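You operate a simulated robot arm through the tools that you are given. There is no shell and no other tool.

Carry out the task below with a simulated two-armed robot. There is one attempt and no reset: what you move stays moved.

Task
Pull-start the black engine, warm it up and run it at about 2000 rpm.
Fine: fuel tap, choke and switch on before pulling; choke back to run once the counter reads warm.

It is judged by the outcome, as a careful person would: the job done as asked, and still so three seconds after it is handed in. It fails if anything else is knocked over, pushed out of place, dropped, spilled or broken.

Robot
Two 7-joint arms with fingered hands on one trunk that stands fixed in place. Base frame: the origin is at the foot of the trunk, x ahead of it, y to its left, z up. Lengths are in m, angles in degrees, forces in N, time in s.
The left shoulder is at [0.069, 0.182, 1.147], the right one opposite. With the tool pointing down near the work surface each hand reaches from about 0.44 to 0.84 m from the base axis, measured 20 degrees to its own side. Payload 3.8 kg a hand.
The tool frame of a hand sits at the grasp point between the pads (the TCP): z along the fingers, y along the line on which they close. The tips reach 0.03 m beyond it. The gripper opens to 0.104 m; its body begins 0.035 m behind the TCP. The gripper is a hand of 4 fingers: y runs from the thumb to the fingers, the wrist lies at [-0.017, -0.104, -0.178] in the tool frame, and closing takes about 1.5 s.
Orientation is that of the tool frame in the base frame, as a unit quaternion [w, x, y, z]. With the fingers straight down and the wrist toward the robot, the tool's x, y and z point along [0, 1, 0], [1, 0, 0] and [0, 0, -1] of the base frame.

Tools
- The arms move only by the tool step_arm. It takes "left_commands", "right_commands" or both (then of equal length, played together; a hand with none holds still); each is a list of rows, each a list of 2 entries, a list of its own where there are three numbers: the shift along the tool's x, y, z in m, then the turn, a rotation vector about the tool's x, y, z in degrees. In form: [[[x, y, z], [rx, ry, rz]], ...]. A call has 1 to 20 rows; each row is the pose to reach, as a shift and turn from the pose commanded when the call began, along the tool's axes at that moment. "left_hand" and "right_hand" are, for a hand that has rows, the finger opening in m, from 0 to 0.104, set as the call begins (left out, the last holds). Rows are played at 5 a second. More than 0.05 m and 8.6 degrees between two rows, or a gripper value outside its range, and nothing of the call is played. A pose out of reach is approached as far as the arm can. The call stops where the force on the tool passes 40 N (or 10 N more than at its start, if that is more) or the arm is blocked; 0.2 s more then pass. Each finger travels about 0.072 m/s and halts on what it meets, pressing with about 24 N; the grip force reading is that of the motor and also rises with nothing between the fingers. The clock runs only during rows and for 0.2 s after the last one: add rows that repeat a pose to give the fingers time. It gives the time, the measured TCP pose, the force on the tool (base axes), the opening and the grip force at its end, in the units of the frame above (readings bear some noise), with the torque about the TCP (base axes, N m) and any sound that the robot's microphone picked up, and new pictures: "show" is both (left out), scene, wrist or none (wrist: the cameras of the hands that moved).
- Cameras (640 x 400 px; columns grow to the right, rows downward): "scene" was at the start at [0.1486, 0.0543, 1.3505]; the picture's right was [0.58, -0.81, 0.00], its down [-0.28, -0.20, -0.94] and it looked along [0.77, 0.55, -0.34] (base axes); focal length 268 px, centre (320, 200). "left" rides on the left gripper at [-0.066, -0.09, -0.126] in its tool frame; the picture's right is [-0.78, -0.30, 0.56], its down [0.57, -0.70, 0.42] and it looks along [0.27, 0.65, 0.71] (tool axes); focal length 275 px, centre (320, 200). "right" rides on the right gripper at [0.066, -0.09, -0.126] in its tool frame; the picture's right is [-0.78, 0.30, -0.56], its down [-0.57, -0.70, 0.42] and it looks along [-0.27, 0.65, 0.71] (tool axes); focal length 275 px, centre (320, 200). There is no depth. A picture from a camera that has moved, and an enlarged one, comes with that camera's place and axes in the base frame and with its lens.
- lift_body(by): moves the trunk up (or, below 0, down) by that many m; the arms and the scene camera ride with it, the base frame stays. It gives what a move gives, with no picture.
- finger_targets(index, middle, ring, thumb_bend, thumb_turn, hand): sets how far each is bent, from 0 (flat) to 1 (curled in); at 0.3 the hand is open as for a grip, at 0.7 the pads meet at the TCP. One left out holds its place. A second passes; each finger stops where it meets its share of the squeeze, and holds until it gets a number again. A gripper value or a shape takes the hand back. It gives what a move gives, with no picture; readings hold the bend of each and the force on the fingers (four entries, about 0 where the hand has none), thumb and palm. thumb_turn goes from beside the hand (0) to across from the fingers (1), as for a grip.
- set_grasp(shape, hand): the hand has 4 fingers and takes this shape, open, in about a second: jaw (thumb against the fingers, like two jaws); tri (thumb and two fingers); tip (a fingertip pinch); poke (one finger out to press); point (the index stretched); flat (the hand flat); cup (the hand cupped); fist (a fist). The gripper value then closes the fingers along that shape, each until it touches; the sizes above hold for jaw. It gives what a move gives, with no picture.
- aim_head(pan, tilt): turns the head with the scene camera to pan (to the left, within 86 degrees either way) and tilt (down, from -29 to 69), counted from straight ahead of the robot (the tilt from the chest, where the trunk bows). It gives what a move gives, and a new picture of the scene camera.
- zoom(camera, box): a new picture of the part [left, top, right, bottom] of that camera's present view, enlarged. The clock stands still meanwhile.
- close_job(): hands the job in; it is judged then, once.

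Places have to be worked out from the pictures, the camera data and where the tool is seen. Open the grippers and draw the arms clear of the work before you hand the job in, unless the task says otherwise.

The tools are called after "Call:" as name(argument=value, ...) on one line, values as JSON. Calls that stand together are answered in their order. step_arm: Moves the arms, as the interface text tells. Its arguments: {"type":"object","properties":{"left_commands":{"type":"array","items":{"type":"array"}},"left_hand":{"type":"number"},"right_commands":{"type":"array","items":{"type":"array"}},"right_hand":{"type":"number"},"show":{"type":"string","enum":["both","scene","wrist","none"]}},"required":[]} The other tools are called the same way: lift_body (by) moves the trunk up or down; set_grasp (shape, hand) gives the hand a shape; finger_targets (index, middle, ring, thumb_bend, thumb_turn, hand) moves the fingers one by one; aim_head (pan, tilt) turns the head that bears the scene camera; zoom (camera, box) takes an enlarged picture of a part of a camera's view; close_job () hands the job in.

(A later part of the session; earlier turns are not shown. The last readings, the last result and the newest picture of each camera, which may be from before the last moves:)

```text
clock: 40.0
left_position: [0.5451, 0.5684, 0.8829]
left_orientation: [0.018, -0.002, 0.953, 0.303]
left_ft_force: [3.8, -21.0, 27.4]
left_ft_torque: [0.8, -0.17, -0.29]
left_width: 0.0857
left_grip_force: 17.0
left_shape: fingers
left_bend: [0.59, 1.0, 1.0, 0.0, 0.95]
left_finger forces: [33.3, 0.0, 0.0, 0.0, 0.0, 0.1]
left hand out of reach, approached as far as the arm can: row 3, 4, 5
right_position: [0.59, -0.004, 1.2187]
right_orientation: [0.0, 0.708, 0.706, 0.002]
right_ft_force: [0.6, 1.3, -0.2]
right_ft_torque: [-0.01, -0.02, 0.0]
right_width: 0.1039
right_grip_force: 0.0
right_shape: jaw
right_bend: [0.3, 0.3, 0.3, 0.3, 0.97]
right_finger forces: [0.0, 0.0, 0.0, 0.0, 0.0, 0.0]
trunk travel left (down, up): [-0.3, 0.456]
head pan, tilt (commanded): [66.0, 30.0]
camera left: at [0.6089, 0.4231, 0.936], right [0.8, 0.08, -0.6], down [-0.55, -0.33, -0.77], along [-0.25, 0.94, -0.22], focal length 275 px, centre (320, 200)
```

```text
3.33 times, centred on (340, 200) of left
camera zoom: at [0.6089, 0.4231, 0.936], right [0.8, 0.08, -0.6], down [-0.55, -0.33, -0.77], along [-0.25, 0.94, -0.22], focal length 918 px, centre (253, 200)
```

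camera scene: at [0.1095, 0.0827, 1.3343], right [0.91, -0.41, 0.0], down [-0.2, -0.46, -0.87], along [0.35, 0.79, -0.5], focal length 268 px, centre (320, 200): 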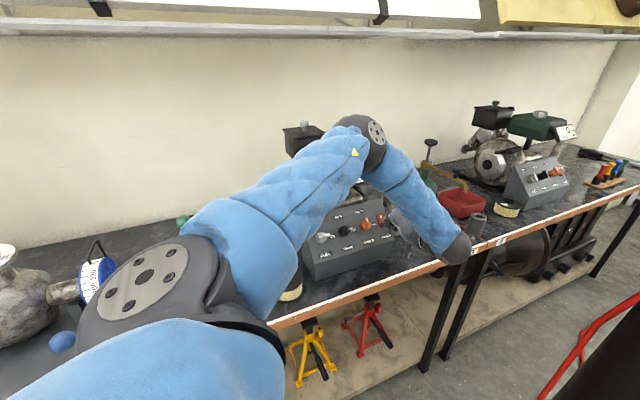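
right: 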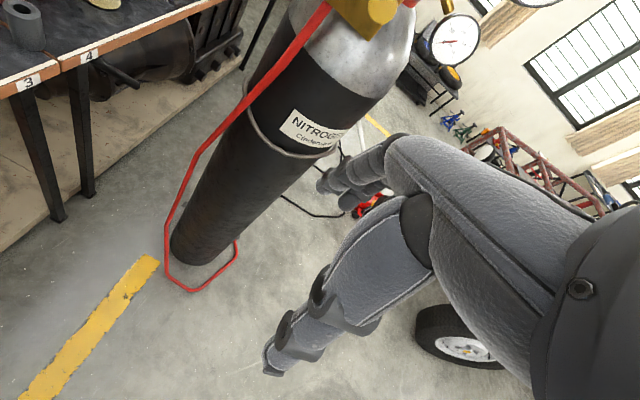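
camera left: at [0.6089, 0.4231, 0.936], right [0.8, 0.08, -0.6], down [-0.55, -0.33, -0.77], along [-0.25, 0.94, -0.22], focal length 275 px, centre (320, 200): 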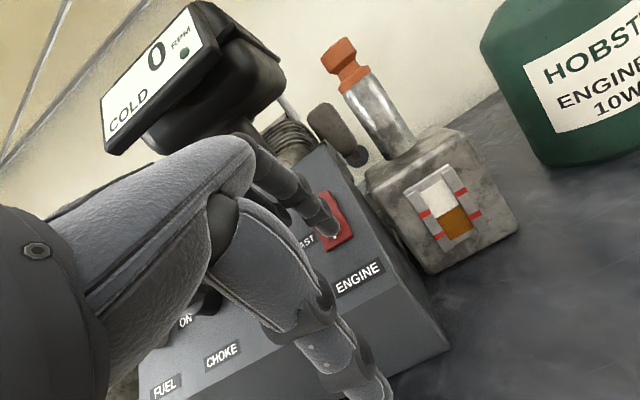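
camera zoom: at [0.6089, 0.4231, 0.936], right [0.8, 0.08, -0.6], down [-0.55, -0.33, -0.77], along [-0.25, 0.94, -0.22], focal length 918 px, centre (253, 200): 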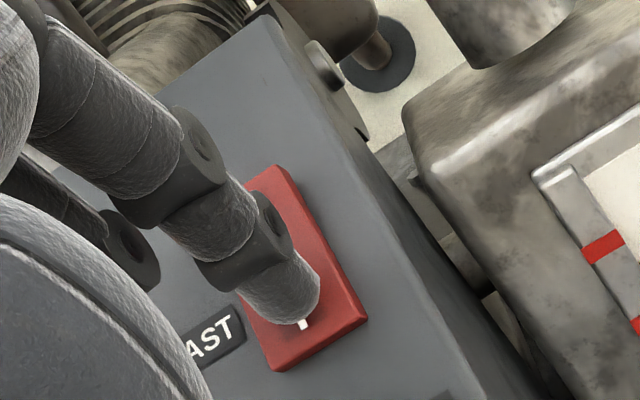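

The press reached 33 N on the index tip, so it should have flipped. I retract along the normal and check the rocker.

Call:
step_arm(left_commands=[[[0, -0.003, -0.015], [0, 0, 0]], [[0, -0.006, -0.04], [0, 0, 0]], [[0.03, -0.01, -0.07], [0, 0, 0]], [[0.06, -0.01, -0.09], [0, 0, 0]], [[0.06, -0.01, -0.09], [0, 0, 0]]], show="wrist")

Call:
zoom(camera="left", box=[320, 140, 560, 320])

```text
clock: 41.2
left_position: [0.4794, 0.5136, 0.9407]
left_orientation: [0.011, -0.005, 0.954, 0.301]
left_ft_force: [-0.6, 0.0, 0.1]
left_ft_torque: [-0.02, 0.0, 0.01]
left_width: 0.0909
left_grip_force: 0.1
left_shape: fingers
left_bend: [0.55, 1.0, 1.0, 0.0, 0.95]
left_finger forces: [0.0, 0.0, 0.0, 0.1, 0.1, 0.0]
right_position: [0.593, 0.0018, 1.2172]
right_orientation: [0.0, 0.707, 0.707, 0.0]
right_ft_force: [0.4, -0.3, -0.2]
right_ft_torque: [-0.01, 0.01, 0.01]
right_width: 0.1036
right_grip_force: 0.1
right_shape: jaw
right_bend: [0.3, 0.3, 0.3, 0.3, 0.97]
right_finger forces: [0.0, 0.0, 0.1, 0.0, 0.1, 0.1]
trunk travel left (down, up): [-0.3, 0.456]
head pan, tilt (commanded): [66.0, 30.0]
camera left: at [0.546, 0.3689, 0.9946], right [0.79, 0.08, -0.61], down [-0.55, -0.33, -0.76], along [-0.26, 0.94, -0.22], focal length 275 px, centre (320, 200)
```

left: 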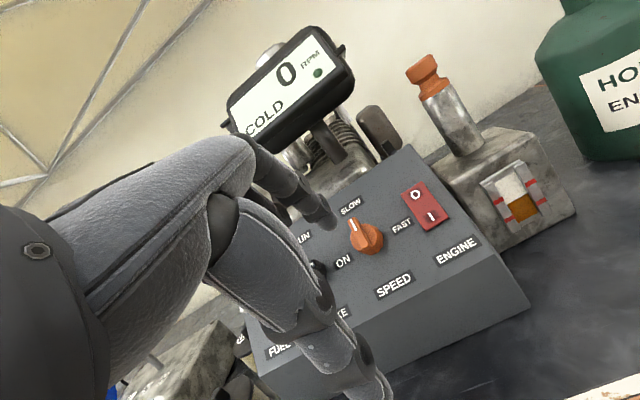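

```text
2.22 times, centred on (440, 230) of left
camera zoom: at [0.546, 0.3689, 0.9946], right [0.79, 0.08, -0.61], down [-0.55, -0.33, -0.76], along [-0.26, 0.94, -0.22], focal length 612 px, centre (53, 133)
```

zoom: 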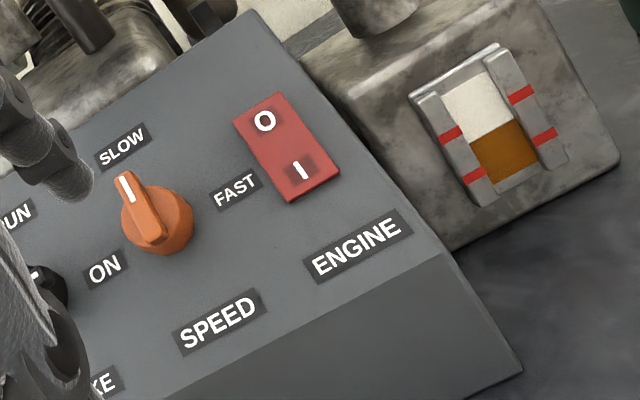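

The rocker looks flatter at the I end now. I compare with the earlier frame via the scene camera, and with the other engine's (untouched) switch.

Call:
zoom(camera="scene", box=[295, 180, 415, 280])

Call:
zoom(camera="left", box=[380, 165, 480, 245])

```text
4.00 times, centred on (355, 230) of scene
camera zoom: at [0.1099, 0.0831, 1.3341], right [0.91, -0.41, 0.0], down [-0.2, -0.46, -0.87], along [0.35, 0.79, -0.5], focal length 1071 px, centre (180, 80)
```

zoom: 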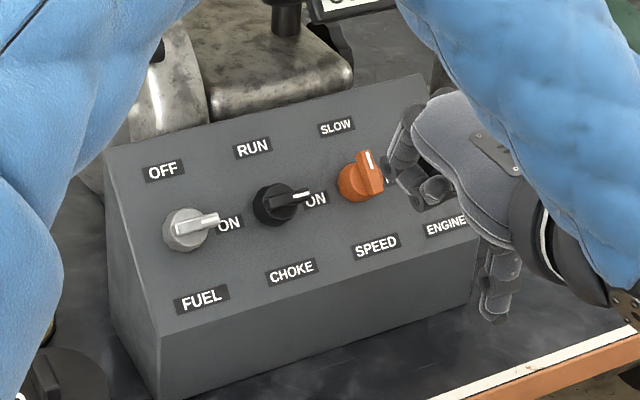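

```text
5.00 times, centred on (430, 205) of left
camera zoom: at [0.546, 0.3689, 0.9946], right [0.79, 0.08, -0.61], down [-0.55, -0.33, -0.76], along [-0.26, 0.94, -0.22], focal length 1376 px, centre (-230, 175)
```

zoom: 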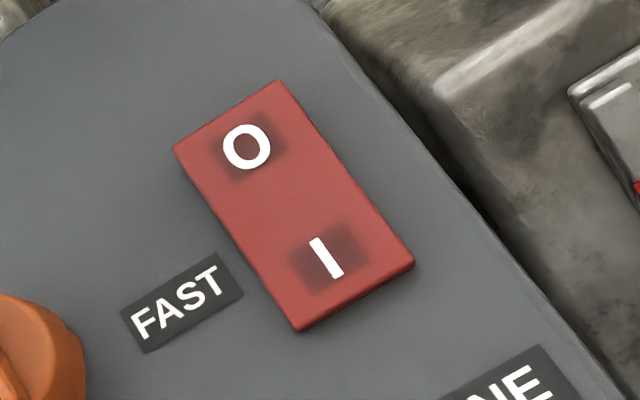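

Both knobs read ON, and the I end of the rocker is now pushed in. Before gripping the starter handle I need its exact shape, so I move left to look at it closely with the hand camera.

Call:
step_arm(left_commands=[[[0.04, 0, -0.01], [0, 0, 0]], [[0.08, 0, -0.02], [0, 0, 0]], [[0.12, 0, -0.02], [0, 0, 0]], [[0.145, 0, -0.02], [0, 0, 0]], [[0.145, 0, -0.02], [0, 0, 0]]], show="wrist")

Call:
zoom(camera="left", box=[260, 60, 440, 200])

Call:
zoom(camera="scene", box=[270, 150, 350, 230])

```text
clock: 42.4
left_position: [0.3347, 0.5003, 0.9554]
left_orientation: [0.012, -0.006, 0.954, 0.3]
left_ft_force: [0.1, -0.1, -0.5]
left_ft_torque: [-0.01, -0.04, 0.01]
left_width: 0.0908
left_grip_force: 0.1
left_shape: fingers
left_bend: [0.55, 1.0, 1.0, 0.0, 0.95]
left_finger forces: [0.0, 0.0, 0.0, 0.1, 0.0, 0.1]
right_position: [0.5914, 0.0025, 1.2177]
right_orientation: [0.0, 0.707, 0.707, 0.0]
right_ft_force: [0.0, 0.4, 0.3]
right_ft_torque: [0.0, 0.0, 0.0]
right_width: 0.1037
right_grip_force: 0.0
right_shape: jaw
right_bend: [0.3, 0.3, 0.3, 0.3, 0.97]
right_finger forces: [0.0, 0.0, 0.1, 0.1, 0.1, 0.1]
trunk travel left (down, up): [-0.3, 0.456]
head pan, tilt (commanded): [66.0, 30.0]
camera left: at [0.4005, 0.3563, 1.008], right [0.79, 0.08, -0.61], down [-0.55, -0.33, -0.76], along [-0.26, 0.94, -0.22], focal length 275 px, centre (320, 200)
```

left: 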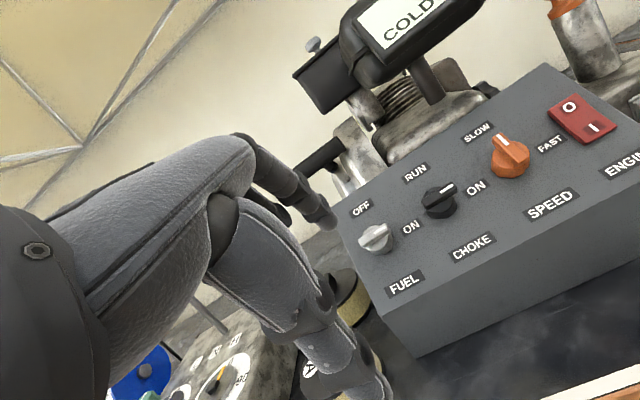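

```text
2.86 times, centred on (350, 130) of left
camera zoom: at [0.4005, 0.3563, 1.008], right [0.79, 0.08, -0.61], down [-0.55, -0.33, -0.76], along [-0.26, 0.94, -0.22], focal length 786 px, centre (234, 400)
```

zoom: 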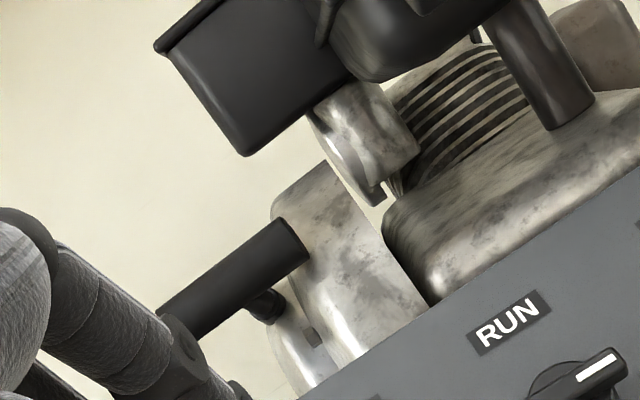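

```text
5.00 times, centred on (310, 190) of scene
camera zoom: at [0.1096, 0.0829, 1.3342], right [0.91, -0.41, 0.0], down [-0.2, -0.46, -0.87], along [0.35, 0.79, -0.5], focal length 1339 px, centre (370, 250)
```

zoom: 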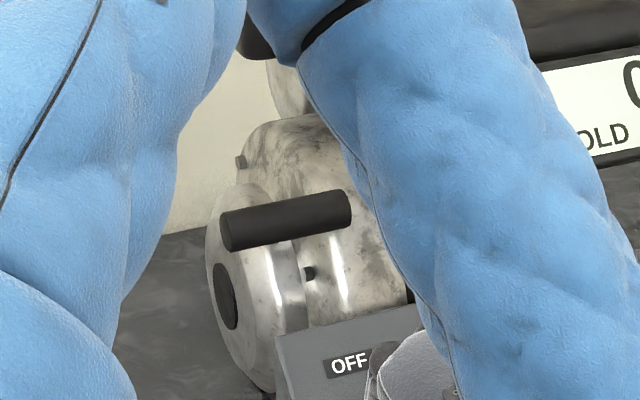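

From two views the handle bar runs along x from 0.300 to 0.370 at about y 0.701, z 0.974, with a short rope ferrule behind its middle sloping into the recoil drum, and free space above. I'll come from above with fingers pointing down (index and ring behind the bar straddling the ferrule, thumb in front), so first I raise the hand and straighten it.

Call:
step_arm(left_commands=[[[-0.003, 0.02, -0.02], [5, 0.1, 0.2]], [[-0.006, 0.04, -0.04], [10, 0.2, 0.4]], [[-0.008, 0.065, -0.06], [15, 0.3, 0.6]], [[-0.01, 0.09, -0.075], [20, 0.4, 0.8]], [[-0.013, 0.11, -0.09], [25, 0.6, 1.0]], [[-0.015, 0.125, -0.1], [30, 0.7, 1.2]], [[-0.0165, 0.1384, -0.1105], [35, 0.8, 1.3]], [[-0.0165, 0.1384, -0.1105], [35, 0.8, 1.3]]], show="none")

Call:
finger_targets(hand="left", index=0.52, middle=1.0, ring=0.52, thumb_bend=0.3, thumb_turn=1.0)

Call:
zoom(camera="left", box=[180, 100, 420, 300])

Call:
zoom(camera="scene", box=[240, 60, 440, 220])

```text
clock: 44.2
left_position: [0.3485, 0.5554, 1.1257]
left_orientation: [0.002, 0.008, 1.0, -0.001]
left_ft_force: [0.1, 0.8, -0.9]
left_ft_torque: [0.02, 0.0, 0.01]
left_width: 0.0909
left_grip_force: 0.0
left_shape: fingers
left_bend: [0.55, 1.0, 1.0, 0.0, 0.95]
left_finger forces: [0.0, 0.1, 0.0, 0.0, 0.0, 0.1]
right_position: [0.5919, 0.0025, 1.2172]
right_orientation: [0.001, 0.707, 0.707, 0.0]
right_ft_force: [-0.1, 0.4, 0.5]
right_ft_torque: [0.0, 0.04, 0.01]
right_width: 0.1037
right_grip_force: 0.0
right_shape: jaw
right_bend: [0.3, 0.3, 0.3, 0.3, 0.97]
right_finger forces: [0.0, 0.0, 0.1, 0.1, 0.0, 0.1]
trunk travel left (down, up): [-0.3, 0.456]
head pan, tilt (commanded): [66.0, 30.0]
```

```text
clock: 45.2
left_position: [0.3487, 0.5546, 1.1253]
left_orientation: [0.003, 0.006, 1.0, 0.0]
left_ft_force: [-0.5, -0.3, -0.5]
left_ft_torque: [0.0, 0.01, 0.0]
left_width: 0.077
left_grip_force: 0.0
left_shape: fingers
left_bend: [0.52, 1.0, 0.52, 0.3, 0.97]
left_finger forces: [0.0, 0.0, 0.0, 0.1, 0.0, 0.1]
right_position: [0.592, 0.002, 1.218]
right_orientation: [0.0, 0.707, 0.707, 0.0]
right_ft_force: [-0.1, -0.5, 0.6]
right_ft_torque: [0.01, -0.04, -0.02]
right_width: 0.1041
right_grip_force: 0.0
right_shape: jaw
right_bend: [0.3, 0.3, 0.3, 0.3, 0.97]
right_finger forces: [0.0, 0.0, 0.1, 0.0, 0.0, 0.1]
trunk travel left (down, up): [-0.3, 0.456]
head pan, tilt (commanded): [66.0, 30.0]
```

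```text
2.00 times, centred on (300, 200) of left
camera zoom: at [0.4136, 0.4635, 1.2509], right [0.77, -0.31, -0.55], down [-0.58, -0.69, -0.43], along [-0.25, 0.65, -0.72], focal length 551 px, centre (360, 200)
```

zoom: 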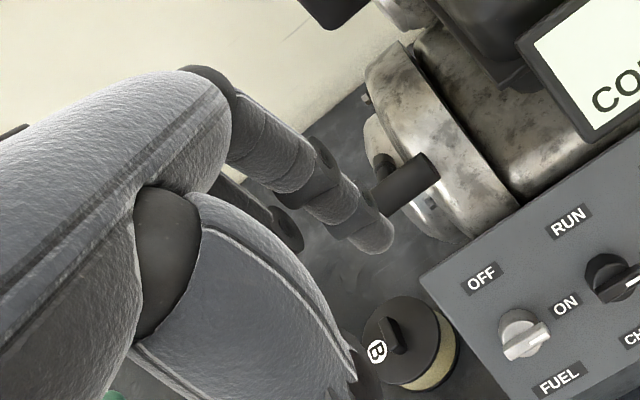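

```text
2.50 times, centred on (340, 140) of scene
camera zoom: at [0.1095, 0.0829, 1.3342], right [0.91, -0.41, 0.0], down [-0.2, -0.46, -0.87], along [0.35, 0.79, -0.5], focal length 669 px, centre (270, 350)
```

zoom: 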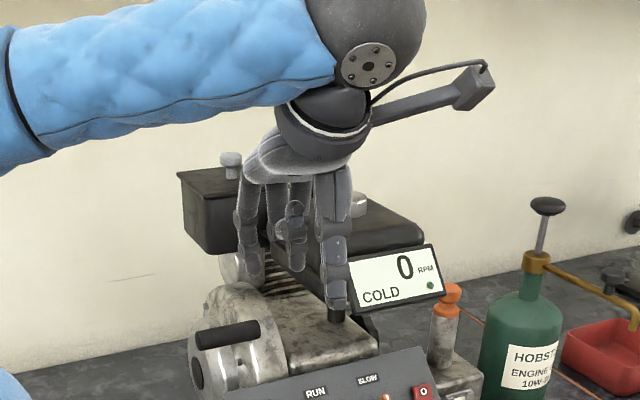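

The finger layout is good: index tip at tool (−0.011,0.025,0.0285) and ring tip at about +0.038 in x, which straddle the ferrule if the TCP x is 0.3485. I move over the bar, staying high.

Call:
step_arm(left_commands=[[[0.0005, 0.037, 0.009], [0, 0, 0]], [[0.001, 0.074, 0.018], [0, 0, 0]], [[0.0015, 0.111, 0.027], [0, 0, 0]], [[0.002, 0.148, 0.035], [0, 0, 0]], [[0.002, 0.148, 0.035], [0, 0, 0]]])

Call:
zoom(camera="left", box=[240, 140, 440, 300])

Call:
zoom(camera="scene", box=[240, 90, 400, 220])

```text
clock: 46.4
left_position: [0.3487, 0.6997, 1.0889]
left_orientation: [0.003, 0.008, 1.0, 0.001]
left_ft_force: [1.3, 0.7, 0.7]
left_ft_torque: [0.01, -0.02, 0.01]
left_width: 0.0767
left_grip_force: 0.0
left_shape: fingers
left_bend: [0.52, 1.0, 0.52, 0.3, 0.97]
left_finger forces: [0.0, 0.0, 0.0, 0.0, 0.1, 0.1]
right_position: [0.5915, 0.0015, 1.2178]
right_orientation: [0.0, 0.707, 0.707, -0.001]
right_ft_force: [-0.4, 0.0, -0.7]
right_ft_torque: [-0.01, 0.01, 0.0]
right_width: 0.1038
right_grip_force: 0.0
right_shape: jaw
right_bend: [0.3, 0.3, 0.3, 0.3, 0.97]
right_finger forces: [0.0, 0.1, 0.1, 0.0, 0.0, 0.0]
trunk travel left (down, up): [-0.3, 0.456]
head pan, tilt (commanded): [66.0, 30.0]
camera scene: at [0.1094, 0.0826, 1.3343], right [0.91, -0.41, 0.0], down [-0.2, -0.46, -0.87], along [0.35, 0.79, -0.5], focal length 268 px, centre (320, 200)
camera left: at [0.4123, 0.61, 1.215], right [0.77, -0.31, -0.55], down [-0.58, -0.69, -0.43], along [-0.25, 0.65, -0.71], focal length 275 px, centre (320, 200)
```

scene: 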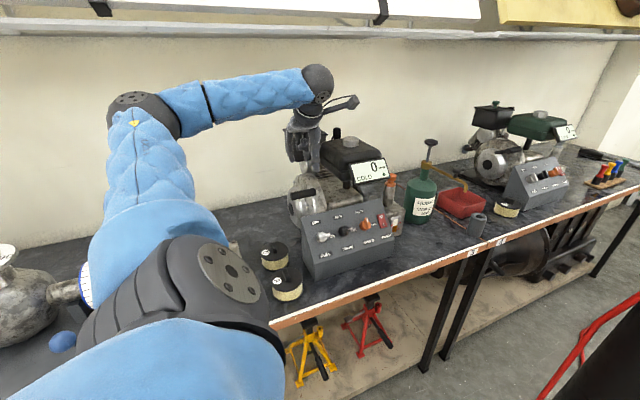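
left: 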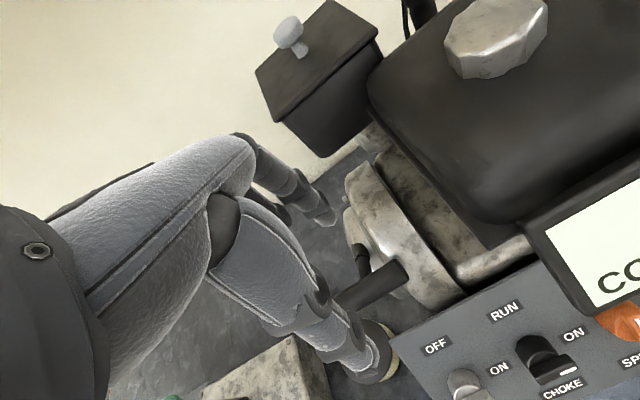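

```text
2.50 times, centred on (340, 220) of left
camera zoom: at [0.4123, 0.61, 1.215], right [0.77, -0.31, -0.55], down [-0.58, -0.69, -0.43], along [-0.25, 0.65, -0.71], focal length 688 px, centre (270, 150)
```

zoom: 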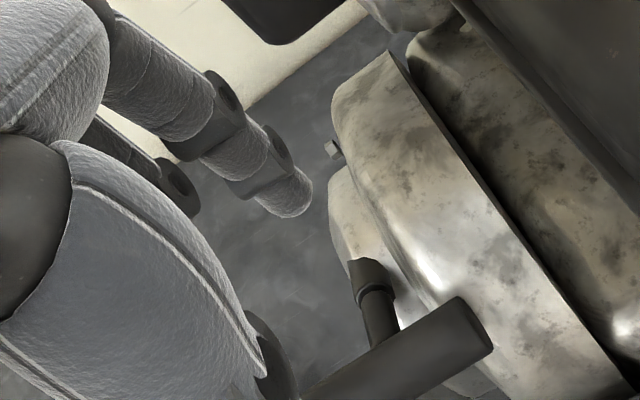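

```text
3.08 times, centred on (320, 155) of scene
camera zoom: at [0.1094, 0.0826, 1.3343], right [0.91, -0.41, 0.0], down [-0.2, -0.46, -0.87], along [0.35, 0.79, -0.5], focal length 824 px, centre (320, 338)
```

zoom: 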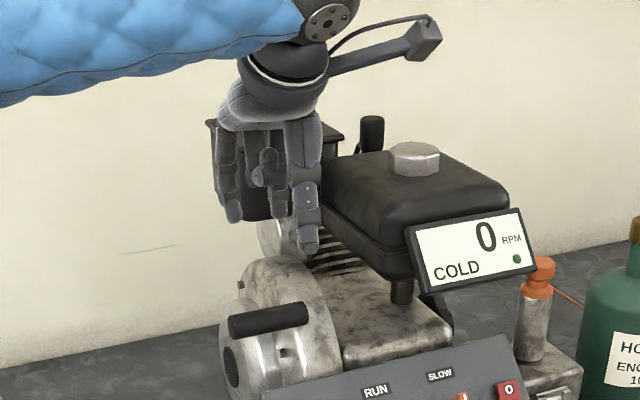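

This view shows a T-handle clearly: the stem runs from the bar centre back about 50 mm and slightly down into its socket, so there's a good gap behind the bar. I descend partway with TCP y≈0.708 and check alignment.

Call:
step_arm(left_commands=[[[0, 0.004, 0.02], [0, 0, 0]], [[0, 0.008, 0.04], [0, 0, 0]], [[0, 0.008, 0.055], [0, 0, 0]], [[0, 0.008, 0.055], [0, 0, 0]]])

Call:
zoom(camera="left", box=[240, 140, 440, 300])

Call:
zoom(camera="scene", box=[250, 110, 370, 230])

```text
clock: 47.4
left_position: [0.348, 0.7098, 1.0362]
left_orientation: [0.003, 0.008, 1.0, 0.0]
left_ft_force: [-0.1, -0.4, -0.1]
left_ft_torque: [0.0, -0.03, -0.01]
left_width: 0.0768
left_grip_force: 0.1
left_shape: fingers
left_bend: [0.52, 1.0, 0.52, 0.3, 0.97]
left_finger forces: [0.0, 0.0, 0.1, 0.0, 0.0, 0.0]
right_position: [0.5913, 0.0005, 1.2176]
right_orientation: [0.0, 0.707, 0.707, -0.001]
right_ft_force: [-0.2, 0.9, -0.3]
right_ft_torque: [0.0, 0.0, -0.02]
right_width: 0.1037
right_grip_force: 0.0
right_shape: jaw
right_bend: [0.3, 0.3, 0.3, 0.3, 0.97]
right_finger forces: [0.1, 0.0, 0.0, 0.0, 0.0, 0.0]
trunk travel left (down, up): [-0.3, 0.456]
head pan, tilt (commanded): [66.0, 30.0]
camera scene: at [0.1094, 0.0829, 1.3342], right [0.91, -0.41, 0.0], down [-0.2, -0.46, -0.87], along [0.35, 0.79, -0.5], focal length 268 px, centre (320, 200)
camera left: at [0.4125, 0.6187, 1.1616], right [0.77, -0.31, -0.55], down [-0.58, -0.69, -0.43], along [-0.25, 0.65, -0.71], focal length 275 px, centre (320, 200)
```

scene: 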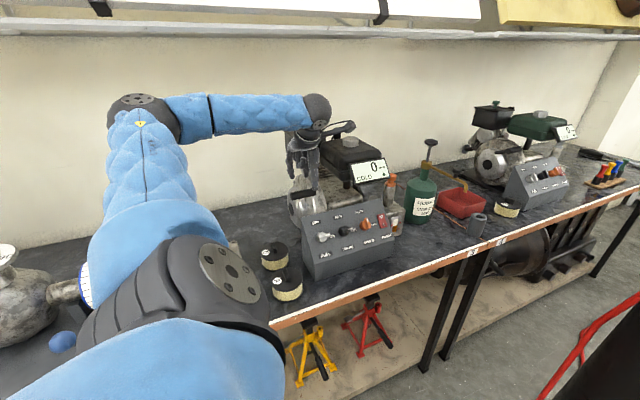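
left: 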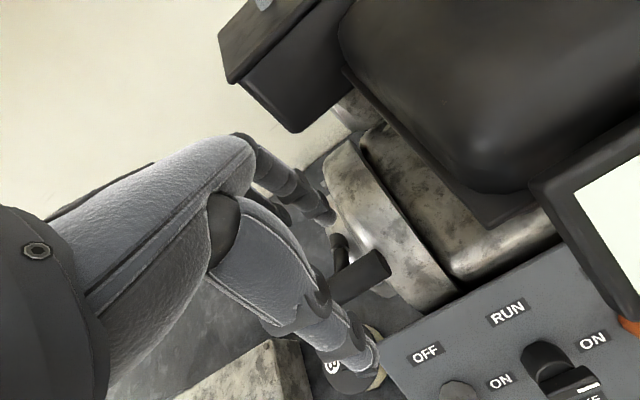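

```text
2.50 times, centred on (340, 220) of left
camera zoom: at [0.4125, 0.6187, 1.1616], right [0.77, -0.31, -0.55], down [-0.58, -0.69, -0.43], along [-0.25, 0.65, -0.71], focal length 688 px, centre (270, 150)
```

zoom: 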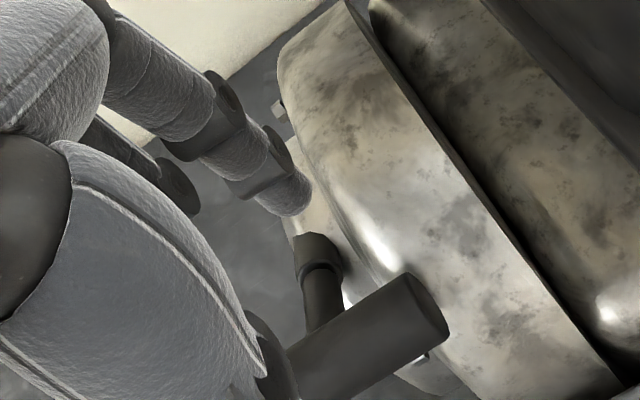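

```text
3.33 times, centred on (310, 170) of scene
camera zoom: at [0.1094, 0.0829, 1.3342], right [0.91, -0.41, 0.0], down [-0.2, -0.46, -0.87], along [0.35, 0.79, -0.5], focal length 892 px, centre (353, 300)
```

zoom: 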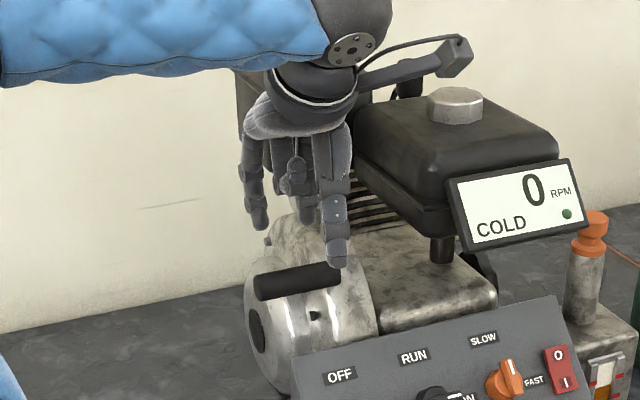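

Alignment looks right: the bar end projects where expected, and the fingers are behind the bar line. I lower in small steps while watching the finger forces.

Call:
step_arm(left_commands=[[[0, -0.002, 0.01], [0, 0, 0]], [[0, -0.003, 0.02], [0, 0, 0]], [[0, -0.003, 0.025], [0, 0, 0]]], show="wrist")

Call:
zoom(camera="left", box=[260, 140, 420, 260])

Call:
zoom(camera="scene", box=[270, 140, 350, 220])

```text
clock: 48.2
left_position: [0.3487, 0.7072, 1.0114]
left_orientation: [0.002, 0.007, 1.0, 0.0]
left_ft_force: [0.7, 0.3, -0.4]
left_ft_torque: [-0.05, -0.01, -0.01]
left_width: 0.0767
left_grip_force: 0.0
left_shape: fingers
left_bend: [0.52, 1.0, 0.52, 0.3, 0.97]
left_finger forces: [0.0, 0.0, 0.0, 0.0, 0.0, 0.1]
right_position: [0.5919, 0.0024, 1.218]
right_orientation: [0.0, 0.707, 0.707, 0.0]
right_ft_force: [0.9, -0.5, -0.6]
right_ft_torque: [0.0, 0.01, -0.01]
right_width: 0.104
right_grip_force: 0.0
right_shape: jaw
right_bend: [0.3, 0.3, 0.3, 0.3, 0.97]
right_finger forces: [0.1, 0.0, 0.0, 0.0, 0.1, 0.0]
trunk travel left (down, up): [-0.3, 0.456]
head pan, tilt (commanded): [66.0, 30.0]
camera left: at [0.4125, 0.6163, 1.1368], right [0.77, -0.31, -0.55], down [-0.58, -0.69, -0.43], along [-0.25, 0.65, -0.72], focal length 275 px, centre (320, 200)
```

left: 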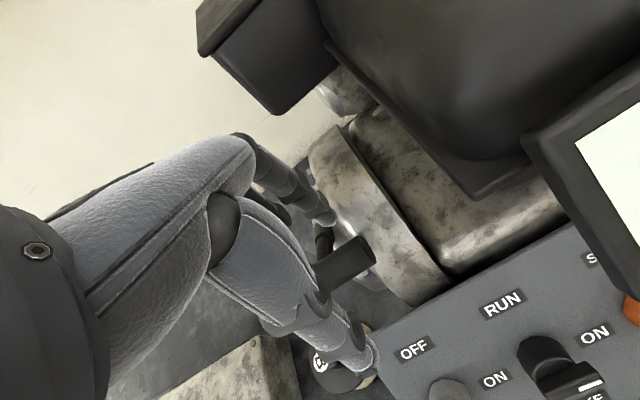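

```text
3.33 times, centred on (340, 200) of left
camera zoom: at [0.4125, 0.6163, 1.1368], right [0.77, -0.31, -0.55], down [-0.58, -0.69, -0.43], along [-0.25, 0.65, -0.72], focal length 918 px, centre (253, 200)
```

zoom: 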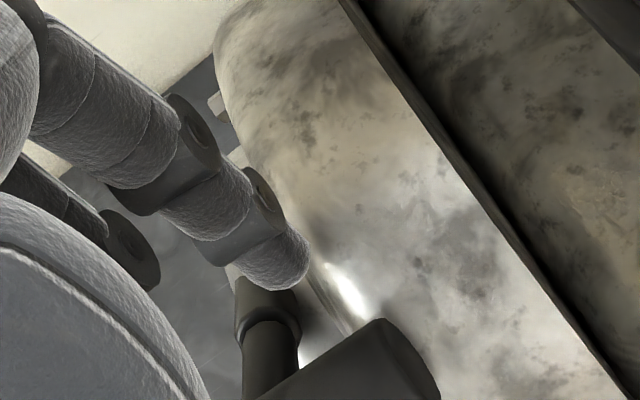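

```text
5.00 times, centred on (310, 180) of scene
camera zoom: at [0.1095, 0.083, 1.3342], right [0.91, -0.41, 0.0], down [-0.2, -0.46, -0.87], along [0.35, 0.79, -0.5], focal length 1339 px, centre (370, 300)
```

zoom: 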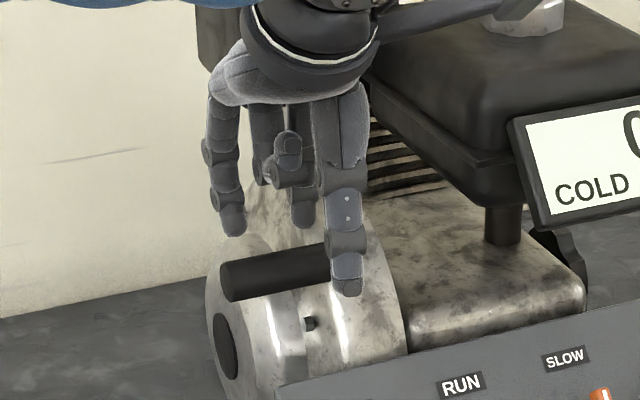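

Index and ring tips sit behind the bar at x≈0.357 and 0.311, either side of the stem, and the thumb is in front. I lower another 20 mm.

Call:
step_arm(left_commands=[[[0, 0, 0.007], [0, 0, 0]], [[0, 0, 0.014], [0, 0, 0]], [[0, 0, 0.02], [0, 0, 0]]], show="wrist")

Call:
zoom(camera="left", box=[260, 140, 420, 260])

Call:
zoom(camera="scene", box=[270, 140, 350, 220])

```text
clock: 49.0
left_position: [0.3477, 0.7058, 0.9987]
left_orientation: [0.006, 0.007, 1.0, 0.004]
left_ft_force: [0.8, -1.5, 33.0]
left_ft_torque: [0.59, -0.2, -0.02]
left_width: 0.0628
left_grip_force: 17.0
left_shape: fingers
left_bend: [0.59, 1.0, 0.52, 0.3, 0.97]
left_finger forces: [33.5, 0.0, 0.1, 0.0, 0.0, 0.0]
right_position: [0.5898, -0.0025, 1.219]
right_orientation: [-0.001, 0.707, 0.707, 0.002]
right_ft_force: [-0.3, 0.9, 0.2]
right_ft_torque: [0.06, -0.02, 0.0]
right_width: 0.1036
right_grip_force: 0.1
right_shape: jaw
right_bend: [0.3, 0.3, 0.3, 0.3, 0.97]
right_finger forces: [0.0, 0.0, 0.0, 0.1, 0.1, 0.0]
trunk travel left (down, up): [-0.3, 0.456]
head pan, tilt (commanded): [66.0, 30.0]
camera left: at [0.4114, 0.6134, 1.1238], right [0.78, -0.3, -0.55], down [-0.58, -0.69, -0.44], along [-0.24, 0.66, -0.71], focal length 275 px, centre (320, 200)
```

left: 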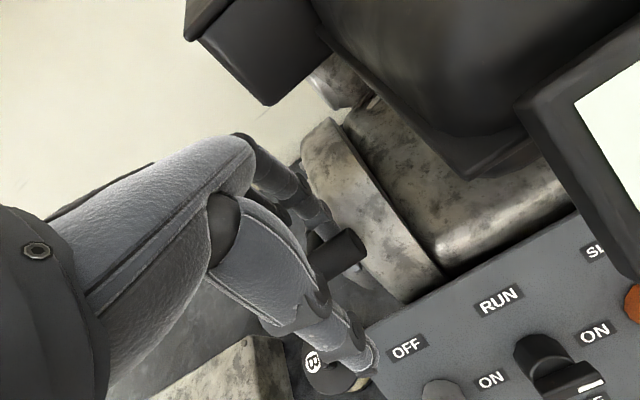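

```text
3.33 times, centred on (340, 200) of left
camera zoom: at [0.4114, 0.6134, 1.1238], right [0.78, -0.3, -0.55], down [-0.58, -0.69, -0.44], along [-0.24, 0.66, -0.71], focal length 918 px, centre (253, 200)
```

zoom: 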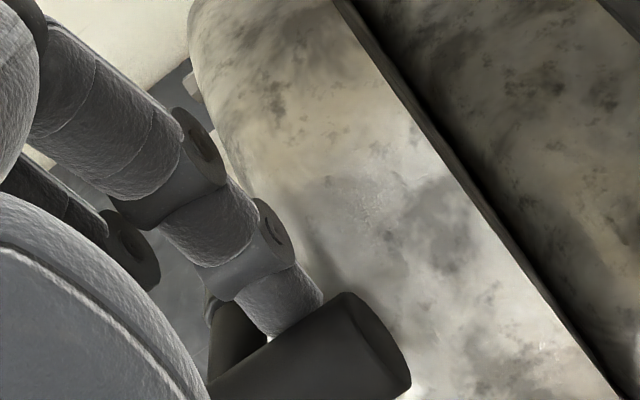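

```text
5.00 times, centred on (310, 180) of scene
camera zoom: at [0.1078, 0.0789, 1.3349], right [0.91, -0.41, 0.0], down [-0.2, -0.45, -0.87], along [0.35, 0.79, -0.5], focal length 1339 px, centre (370, 300)
```

zoom: 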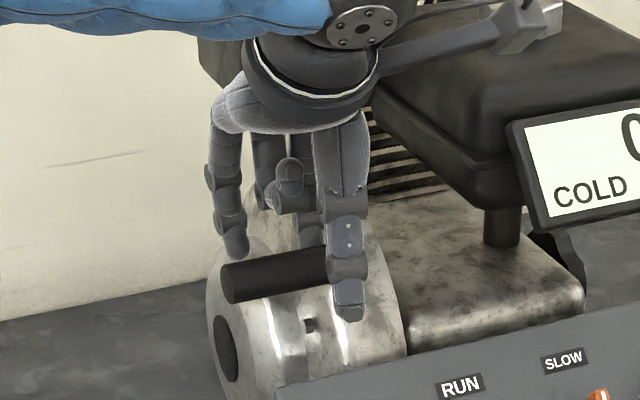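

The index tip landed on the recoil housing (33 N, tip z≈0.97). I lift off, shift 8 mm toward the bar so the fingers sit tight behind it, and lower again.

Call:
step_arm(left_commands=[[[0, 0, -0.014], [0, 0, 0]], [[0, -0.004, -0.014], [0, 0, 0]], [[0, -0.008, -0.012], [0, 0, 0]], [[0, -0.008, -0.006], [0, 0, 0]]], show="wrist")

```text
clock: 50.0
left_position: [0.3477, 0.6971, 1.0016]
left_orientation: [0.005, 0.007, 1.0, 0.003]
left_ft_force: [-1.5, -2.1, 21.1]
left_ft_torque: [0.61, -0.05, 0.02]
left_width: 0.0732
left_grip_force: 10.1
left_shape: fingers
left_bend: [0.55, 1.0, 0.52, 0.3, 0.97]
left_finger forces: [20.7, 0.0, 0.1, 0.1, 0.1, 0.1]
right_position: [0.5895, -0.0004, 1.218]
right_orientation: [0.0, 0.707, 0.707, 0.001]
right_ft_force: [0.2, -0.2, -0.1]
right_ft_torque: [-0.03, 0.0, -0.02]
right_width: 0.104
right_grip_force: 0.0
right_shape: jaw
right_bend: [0.3, 0.3, 0.3, 0.3, 0.97]
right_finger forces: [0.0, 0.0, 0.0, 0.0, 0.1, 0.0]
trunk travel left (down, up): [-0.3, 0.456]
head pan, tilt (commanded): [66.0, 30.0]
camera left: at [0.411, 0.6055, 1.1269], right [0.78, -0.3, -0.55], down [-0.58, -0.69, -0.44], along [-0.25, 0.66, -0.71], focal length 275 px, centre (320, 200)
```

left: 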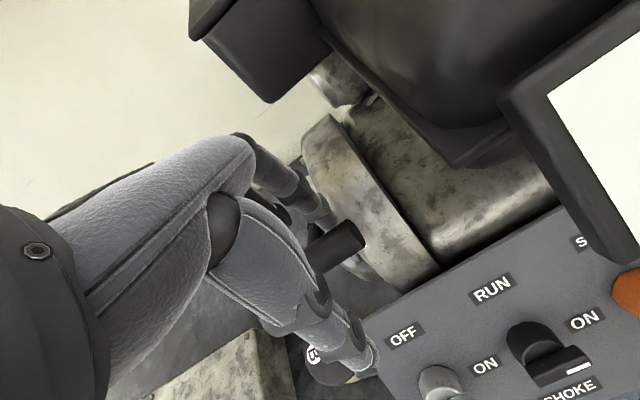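

The index is still on the housing at tip z≈0.973, where the housing is close behind the bar on the right side. I lift, shift another 7 mm forward and probe down gently to see how deep the fingers can go.

Call:
step_arm(left_commands=[[[0, 0, -0.012], [0, 0, 0]], [[0, -0.007, -0.012], [0, 0, 0]], [[0, -0.007, -0.006], [0, 0, 0]], [[0, -0.007, -0.002], [0, 0, 0]]], show="wrist")

Call:
zoom(camera="left", box=[260, 140, 420, 260])

Call:
zoom(camera="scene", box=[270, 140, 350, 220])

```text
clock: 51.0
left_position: [0.3481, 0.6905, 1.0014]
left_orientation: [0.003, 0.007, 1.0, 0.001]
left_ft_force: [-0.6, 0.4, 6.9]
left_ft_torque: [0.28, 0.01, 0.01]
left_width: 0.078
left_grip_force: 3.7
left_shape: fingers
left_bend: [0.51, 1.0, 0.52, 0.3, 0.97]
left_finger forces: [7.1, 0.0, 0.3, 0.0, 0.0, 0.0]
right_position: [0.5919, 0.0012, 1.2178]
right_orientation: [0.0, 0.707, 0.707, 0.0]
right_ft_force: [0.7, -0.3, 0.6]
right_ft_torque: [-0.01, 0.01, 0.0]
right_width: 0.1039
right_grip_force: 0.0
right_shape: jaw
right_bend: [0.3, 0.3, 0.3, 0.3, 0.97]
right_finger forces: [0.0, 0.0, 0.0, 0.1, 0.1, 0.1]
trunk travel left (down, up): [-0.3, 0.456]
head pan, tilt (commanded): [66.0, 30.0]
camera left: at [0.4117, 0.5996, 1.1266], right [0.78, -0.31, -0.55], down [-0.58, -0.69, -0.43], along [-0.25, 0.65, -0.71], focal length 275 px, centre (320, 200)
```

left: 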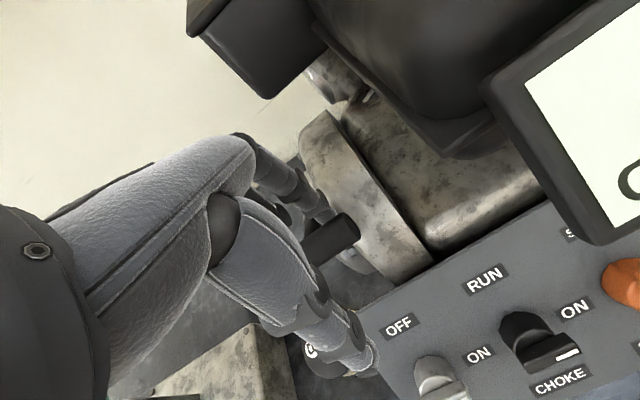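

```text
3.33 times, centred on (340, 200) of left
camera zoom: at [0.4117, 0.5996, 1.1266], right [0.78, -0.31, -0.55], down [-0.58, -0.69, -0.43], along [-0.25, 0.65, -0.71], focal length 918 px, centre (253, 200)
```

zoom: 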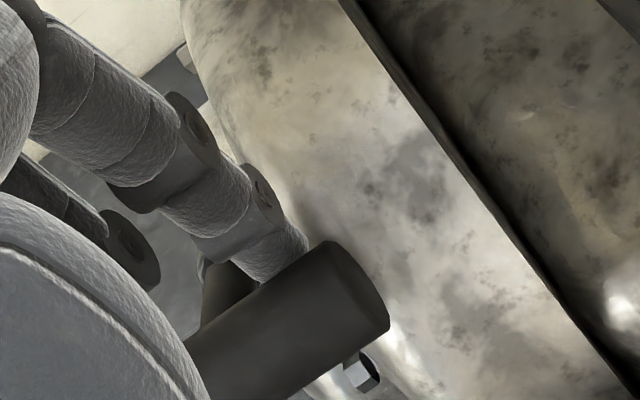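

```text
5.00 times, centred on (310, 180) of scene
camera zoom: at [0.109, 0.0822, 1.3344], right [0.91, -0.41, 0.0], down [-0.2, -0.46, -0.87], along [0.35, 0.79, -0.5], focal length 1339 px, centre (370, 300)
```

zoom: 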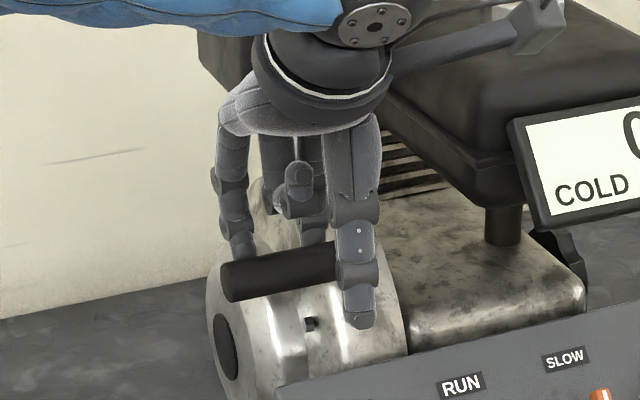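

Now the index pad touches the bar's back from behind at TCP y≈0.69, so the fingers fit between bar and housing. I settle 4 mm lower and then close the thumb, index and ring on the bar.

Call:
step_arm(left_commands=[[[0, 0.003, 0.0], [0, 0, 0]], [[0, 0.0025, 0.003], [0, 0, 0]], [[0, 0.002, 0.005], [0, 0, 0]]], show="none")

Call:
finger_targets(hand="left", index=0.62, ring=0.62, thumb_bend=0.75)

Call:
zoom(camera="left", box=[260, 140, 420, 260])

Call:
zoom(camera="scene", box=[270, 140, 350, 220])

```text
clock: 51.8
left_position: [0.3478, 0.6923, 1.0]
left_orientation: [0.005, 0.005, 1.0, 0.005]
left_ft_force: [-1.6, -1.3, 31.8]
left_ft_torque: [1.01, -0.14, 0.02]
left_width: 0.0762
left_grip_force: 15.9
left_shape: fingers
left_bend: [0.52, 1.0, 0.52, 0.3, 0.97]
left_finger forces: [31.1, 0.0, 0.1, 0.0, 0.1, 0.0]
right_position: [0.5906, -0.0016, 1.2187]
right_orientation: [-0.001, 0.707, 0.707, 0.002]
right_ft_force: [0.0, -0.6, -0.1]
right_ft_torque: [-0.02, -0.01, -0.02]
right_width: 0.1035
right_grip_force: 0.0
right_shape: jaw
right_bend: [0.3, 0.3, 0.3, 0.3, 0.97]
right_finger forces: [0.0, 0.0, 0.0, 0.0, 0.0, 0.1]
trunk travel left (down, up): [-0.3, 0.456]
head pan, tilt (commanded): [66.0, 30.0]
```

```text
clock: 52.8
left_position: [0.3483, 0.692, 0.9951]
left_orientation: [0.002, 0.009, 1.0, 0.0]
left_ft_force: [-1.9, -1.2, 15.9]
left_ft_torque: [0.26, 0.01, 0.0]
left_width: 0.0184
left_grip_force: 17.4
left_shape: fingers
left_bend: [0.59, 1.0, 0.59, 0.69, 1.0]
left_finger forces: [22.7, 0.0, 2.8, 0.0, 9.2, 0.0]
right_position: [0.5902, -0.0002, 1.2184]
right_orientation: [-0.001, 0.707, 0.707, 0.001]
right_ft_force: [-0.4, -0.3, -0.2]
right_ft_torque: [0.02, -0.02, -0.01]
right_width: 0.1039
right_grip_force: 0.0
right_shape: jaw
right_bend: [0.3, 0.3, 0.3, 0.3, 0.97]
right_finger forces: [0.0, 0.0, 0.1, 0.1, 0.1, 0.0]
trunk travel left (down, up): [-0.3, 0.456]
head pan, tilt (commanded): [66.0, 30.0]
```

```text
3.33 times, centred on (340, 200) of left
camera zoom: at [0.4121, 0.6006, 1.1203], right [0.77, -0.31, -0.55], down [-0.58, -0.69, -0.43], along [-0.25, 0.65, -0.72], focal length 918 px, centre (253, 200)
```

zoom: 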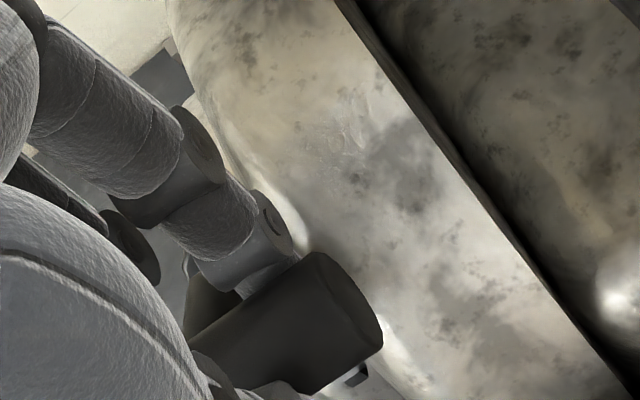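

```text
5.00 times, centred on (310, 180) of scene
camera zoom: at [0.1083, 0.081, 1.3344], right [0.91, -0.41, 0.0], down [-0.2, -0.46, -0.87], along [0.35, 0.79, -0.5], focal length 1339 px, centre (370, 300)
```

zoom: 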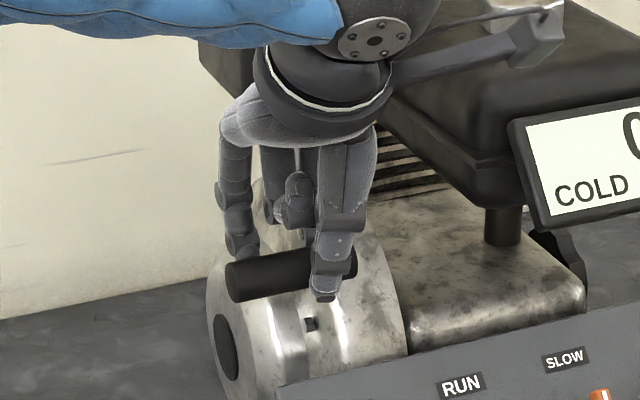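

The thumb (9 N), index (23 N) and ring (3 N) are all bearing on the bar. I take a gentle 30 mm test pull along the stem axis (−y, slightly up) to check that the handle follows.

Call:
step_arm(left_commands=[[[0, -0.0095, -0.004], [0, 0, 0]], [[0, -0.019, -0.007], [0, 0, 0]], [[0, -0.0285, -0.01], [0, 0, 0]]])

Call:
zoom(camera="left", box=[260, 140, 420, 260])

Call:
zoom(camera="scene", box=[270, 140, 350, 220])

```text
clock: 53.6
left_position: [0.3474, 0.6656, 1.0039]
left_orientation: [0.003, 0.007, 1.0, 0.001]
left_ft_force: [-1.0, 8.4, 8.0]
left_ft_torque: [0.33, 0.08, -0.16]
left_width: 0.0196
left_grip_force: 8.3
left_shape: fingers
left_bend: [0.56, 1.0, 0.56, 0.72, 1.0]
left_finger forces: [5.4, 0.0, 5.4, 0.0, 5.3, 0.0]
right_position: [0.5909, 0.0019, 1.218]
right_orientation: [0.0, 0.707, 0.707, 0.0]
right_ft_force: [0.4, -0.2, 0.2]
right_ft_torque: [0.02, -0.02, 0.02]
right_width: 0.1039
right_grip_force: 0.1
right_shape: jaw
right_bend: [0.3, 0.3, 0.3, 0.3, 0.97]
right_finger forces: [0.0, 0.0, 0.0, 0.0, 0.0, 0.0]
trunk travel left (down, up): [-0.3, 0.456]
head pan, tilt (commanded): [66.0, 30.0]
camera scene: at [0.1088, 0.0832, 1.3343], right [0.91, -0.41, 0.0], down [-0.2, -0.46, -0.87], along [0.35, 0.79, -0.5], focal length 268 px, centre (320, 200)
camera left: at [0.4119, 0.5749, 1.1302], right [0.77, -0.31, -0.55], down [-0.58, -0.69, -0.43], along [-0.25, 0.65, -0.71], focal length 275 px, centre (320, 200)
```

scene: 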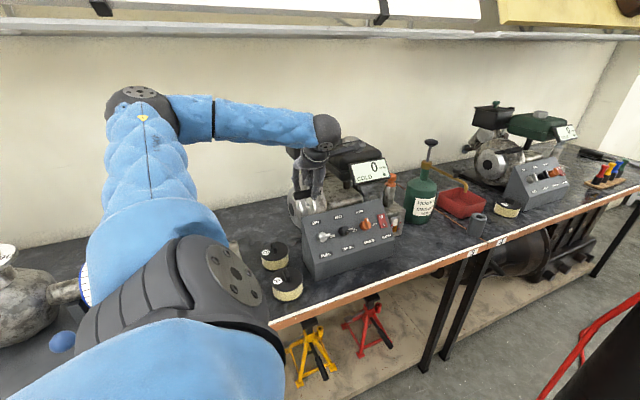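
left: 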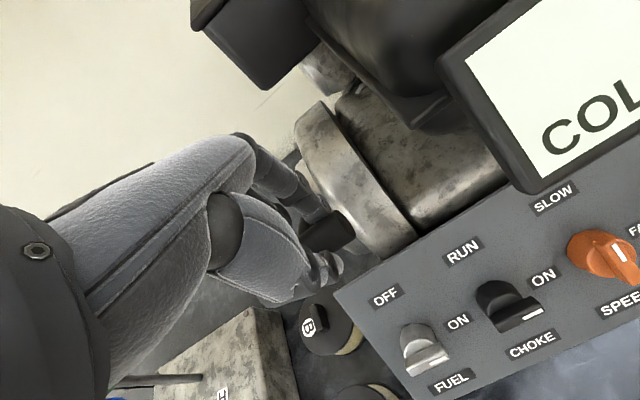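

```text
3.33 times, centred on (340, 200) of left
camera zoom: at [0.4119, 0.5749, 1.1302], right [0.77, -0.31, -0.55], down [-0.58, -0.69, -0.43], along [-0.25, 0.65, -0.71], focal length 918 px, centre (253, 200)
```

zoom: 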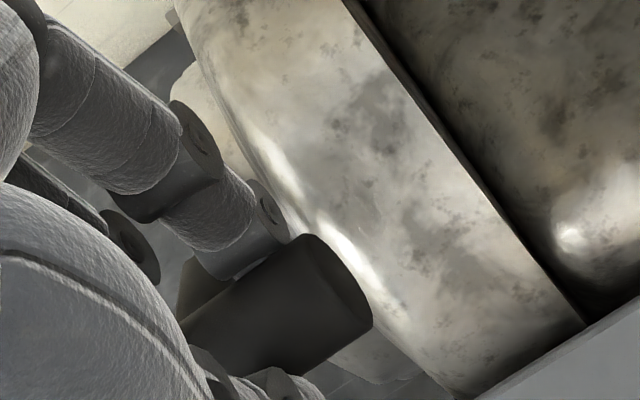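

```text
5.00 times, centred on (310, 180) of scene
camera zoom: at [0.1088, 0.0832, 1.3343], right [0.91, -0.41, 0.0], down [-0.2, -0.46, -0.87], along [0.35, 0.79, -0.5], focal length 1339 px, centre (370, 300)
```

zoom: 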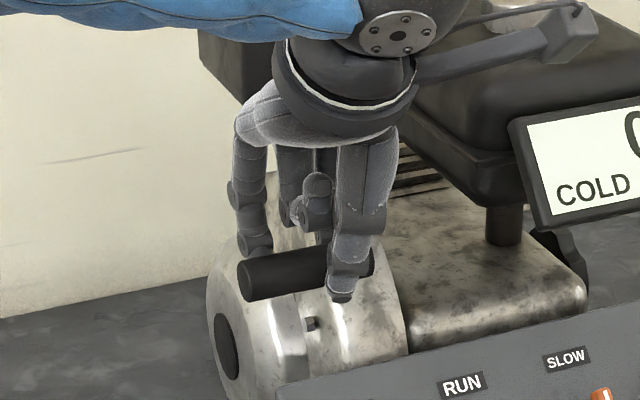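

The bar follows the hand with about 8 N of rope tension and even finger loads. Now a brisk pull along the same line, about 0.27 m.

Call:
step_arm(left_commands=[[[0, -0.0456, -0.0144], [0, 0, 0]], [[0, -0.0912, -0.0288], [0, 0, 0]], [[0, -0.1368, -0.0432], [0, 0, 0]], [[0, -0.1824, -0.0576], [0, 0, 0]], [[0, -0.228, -0.072], [0, 0, 0]], [[0, -0.26, -0.082], [0, 0, 0]]])

```text
clock: 54.3
left_position: [0.3481, 0.5557, 1.0496]
left_orientation: [0.012, 0.002, 1.0, 0.01]
left_ft_force: [-2.8, 9.1, 6.5]
left_ft_torque: [0.15, 0.02, 0.03]
left_width: 0.0142
left_grip_force: 7.5
left_shape: fingers
left_bend: [0.55, 1.0, 0.6, 0.74, 1.0]
left_finger forces: [7.1, 3.8, 2.0, 0.1, 1.8, 0.0]
right_position: [0.5917, 0.0031, 1.2175]
right_orientation: [0.001, 0.707, 0.707, -0.001]
right_ft_force: [0.1, 1.7, 0.2]
right_ft_torque: [0.02, 0.0, 0.02]
right_width: 0.1037
right_grip_force: 0.0
right_shape: jaw
right_bend: [0.3, 0.3, 0.3, 0.3, 0.97]
right_finger forces: [0.1, 0.0, 0.0, 0.1, 0.1, 0.0]
trunk travel left (down, up): [-0.3, 0.456]
head pan, tilt (commanded): [66.0, 30.0]
stopped in row 3 (left hand): the force on the tool passed its limit at 48 N (the readings are from after the stop); the commanded pose is now the measured one
camera scene: at [0.1092, 0.0835, 1.334], right [0.91, -0.41, 0.0], down [-0.2, -0.46, -0.87], along [0.35, 0.79, -0.5], focal length 268 px, centre (320, 200)
camera left: at [0.4114, 0.4633, 1.1741], right [0.79, -0.29, -0.54], down [-0.56, -0.69, -0.45], along [-0.25, 0.66, -0.71], focal length 275 px, centre (320, 200)
```

scene: 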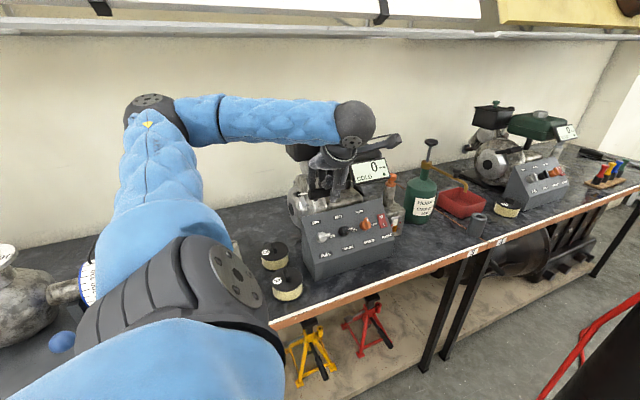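
left: 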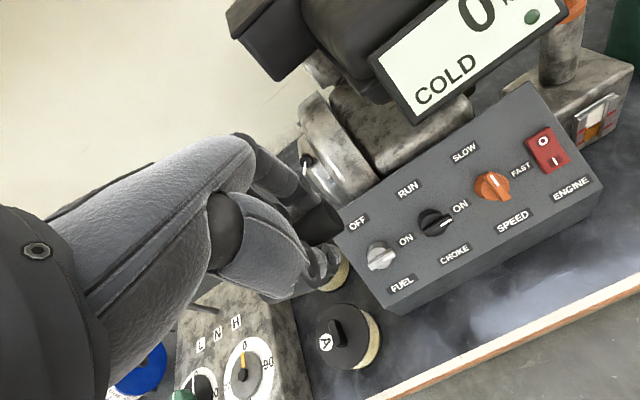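

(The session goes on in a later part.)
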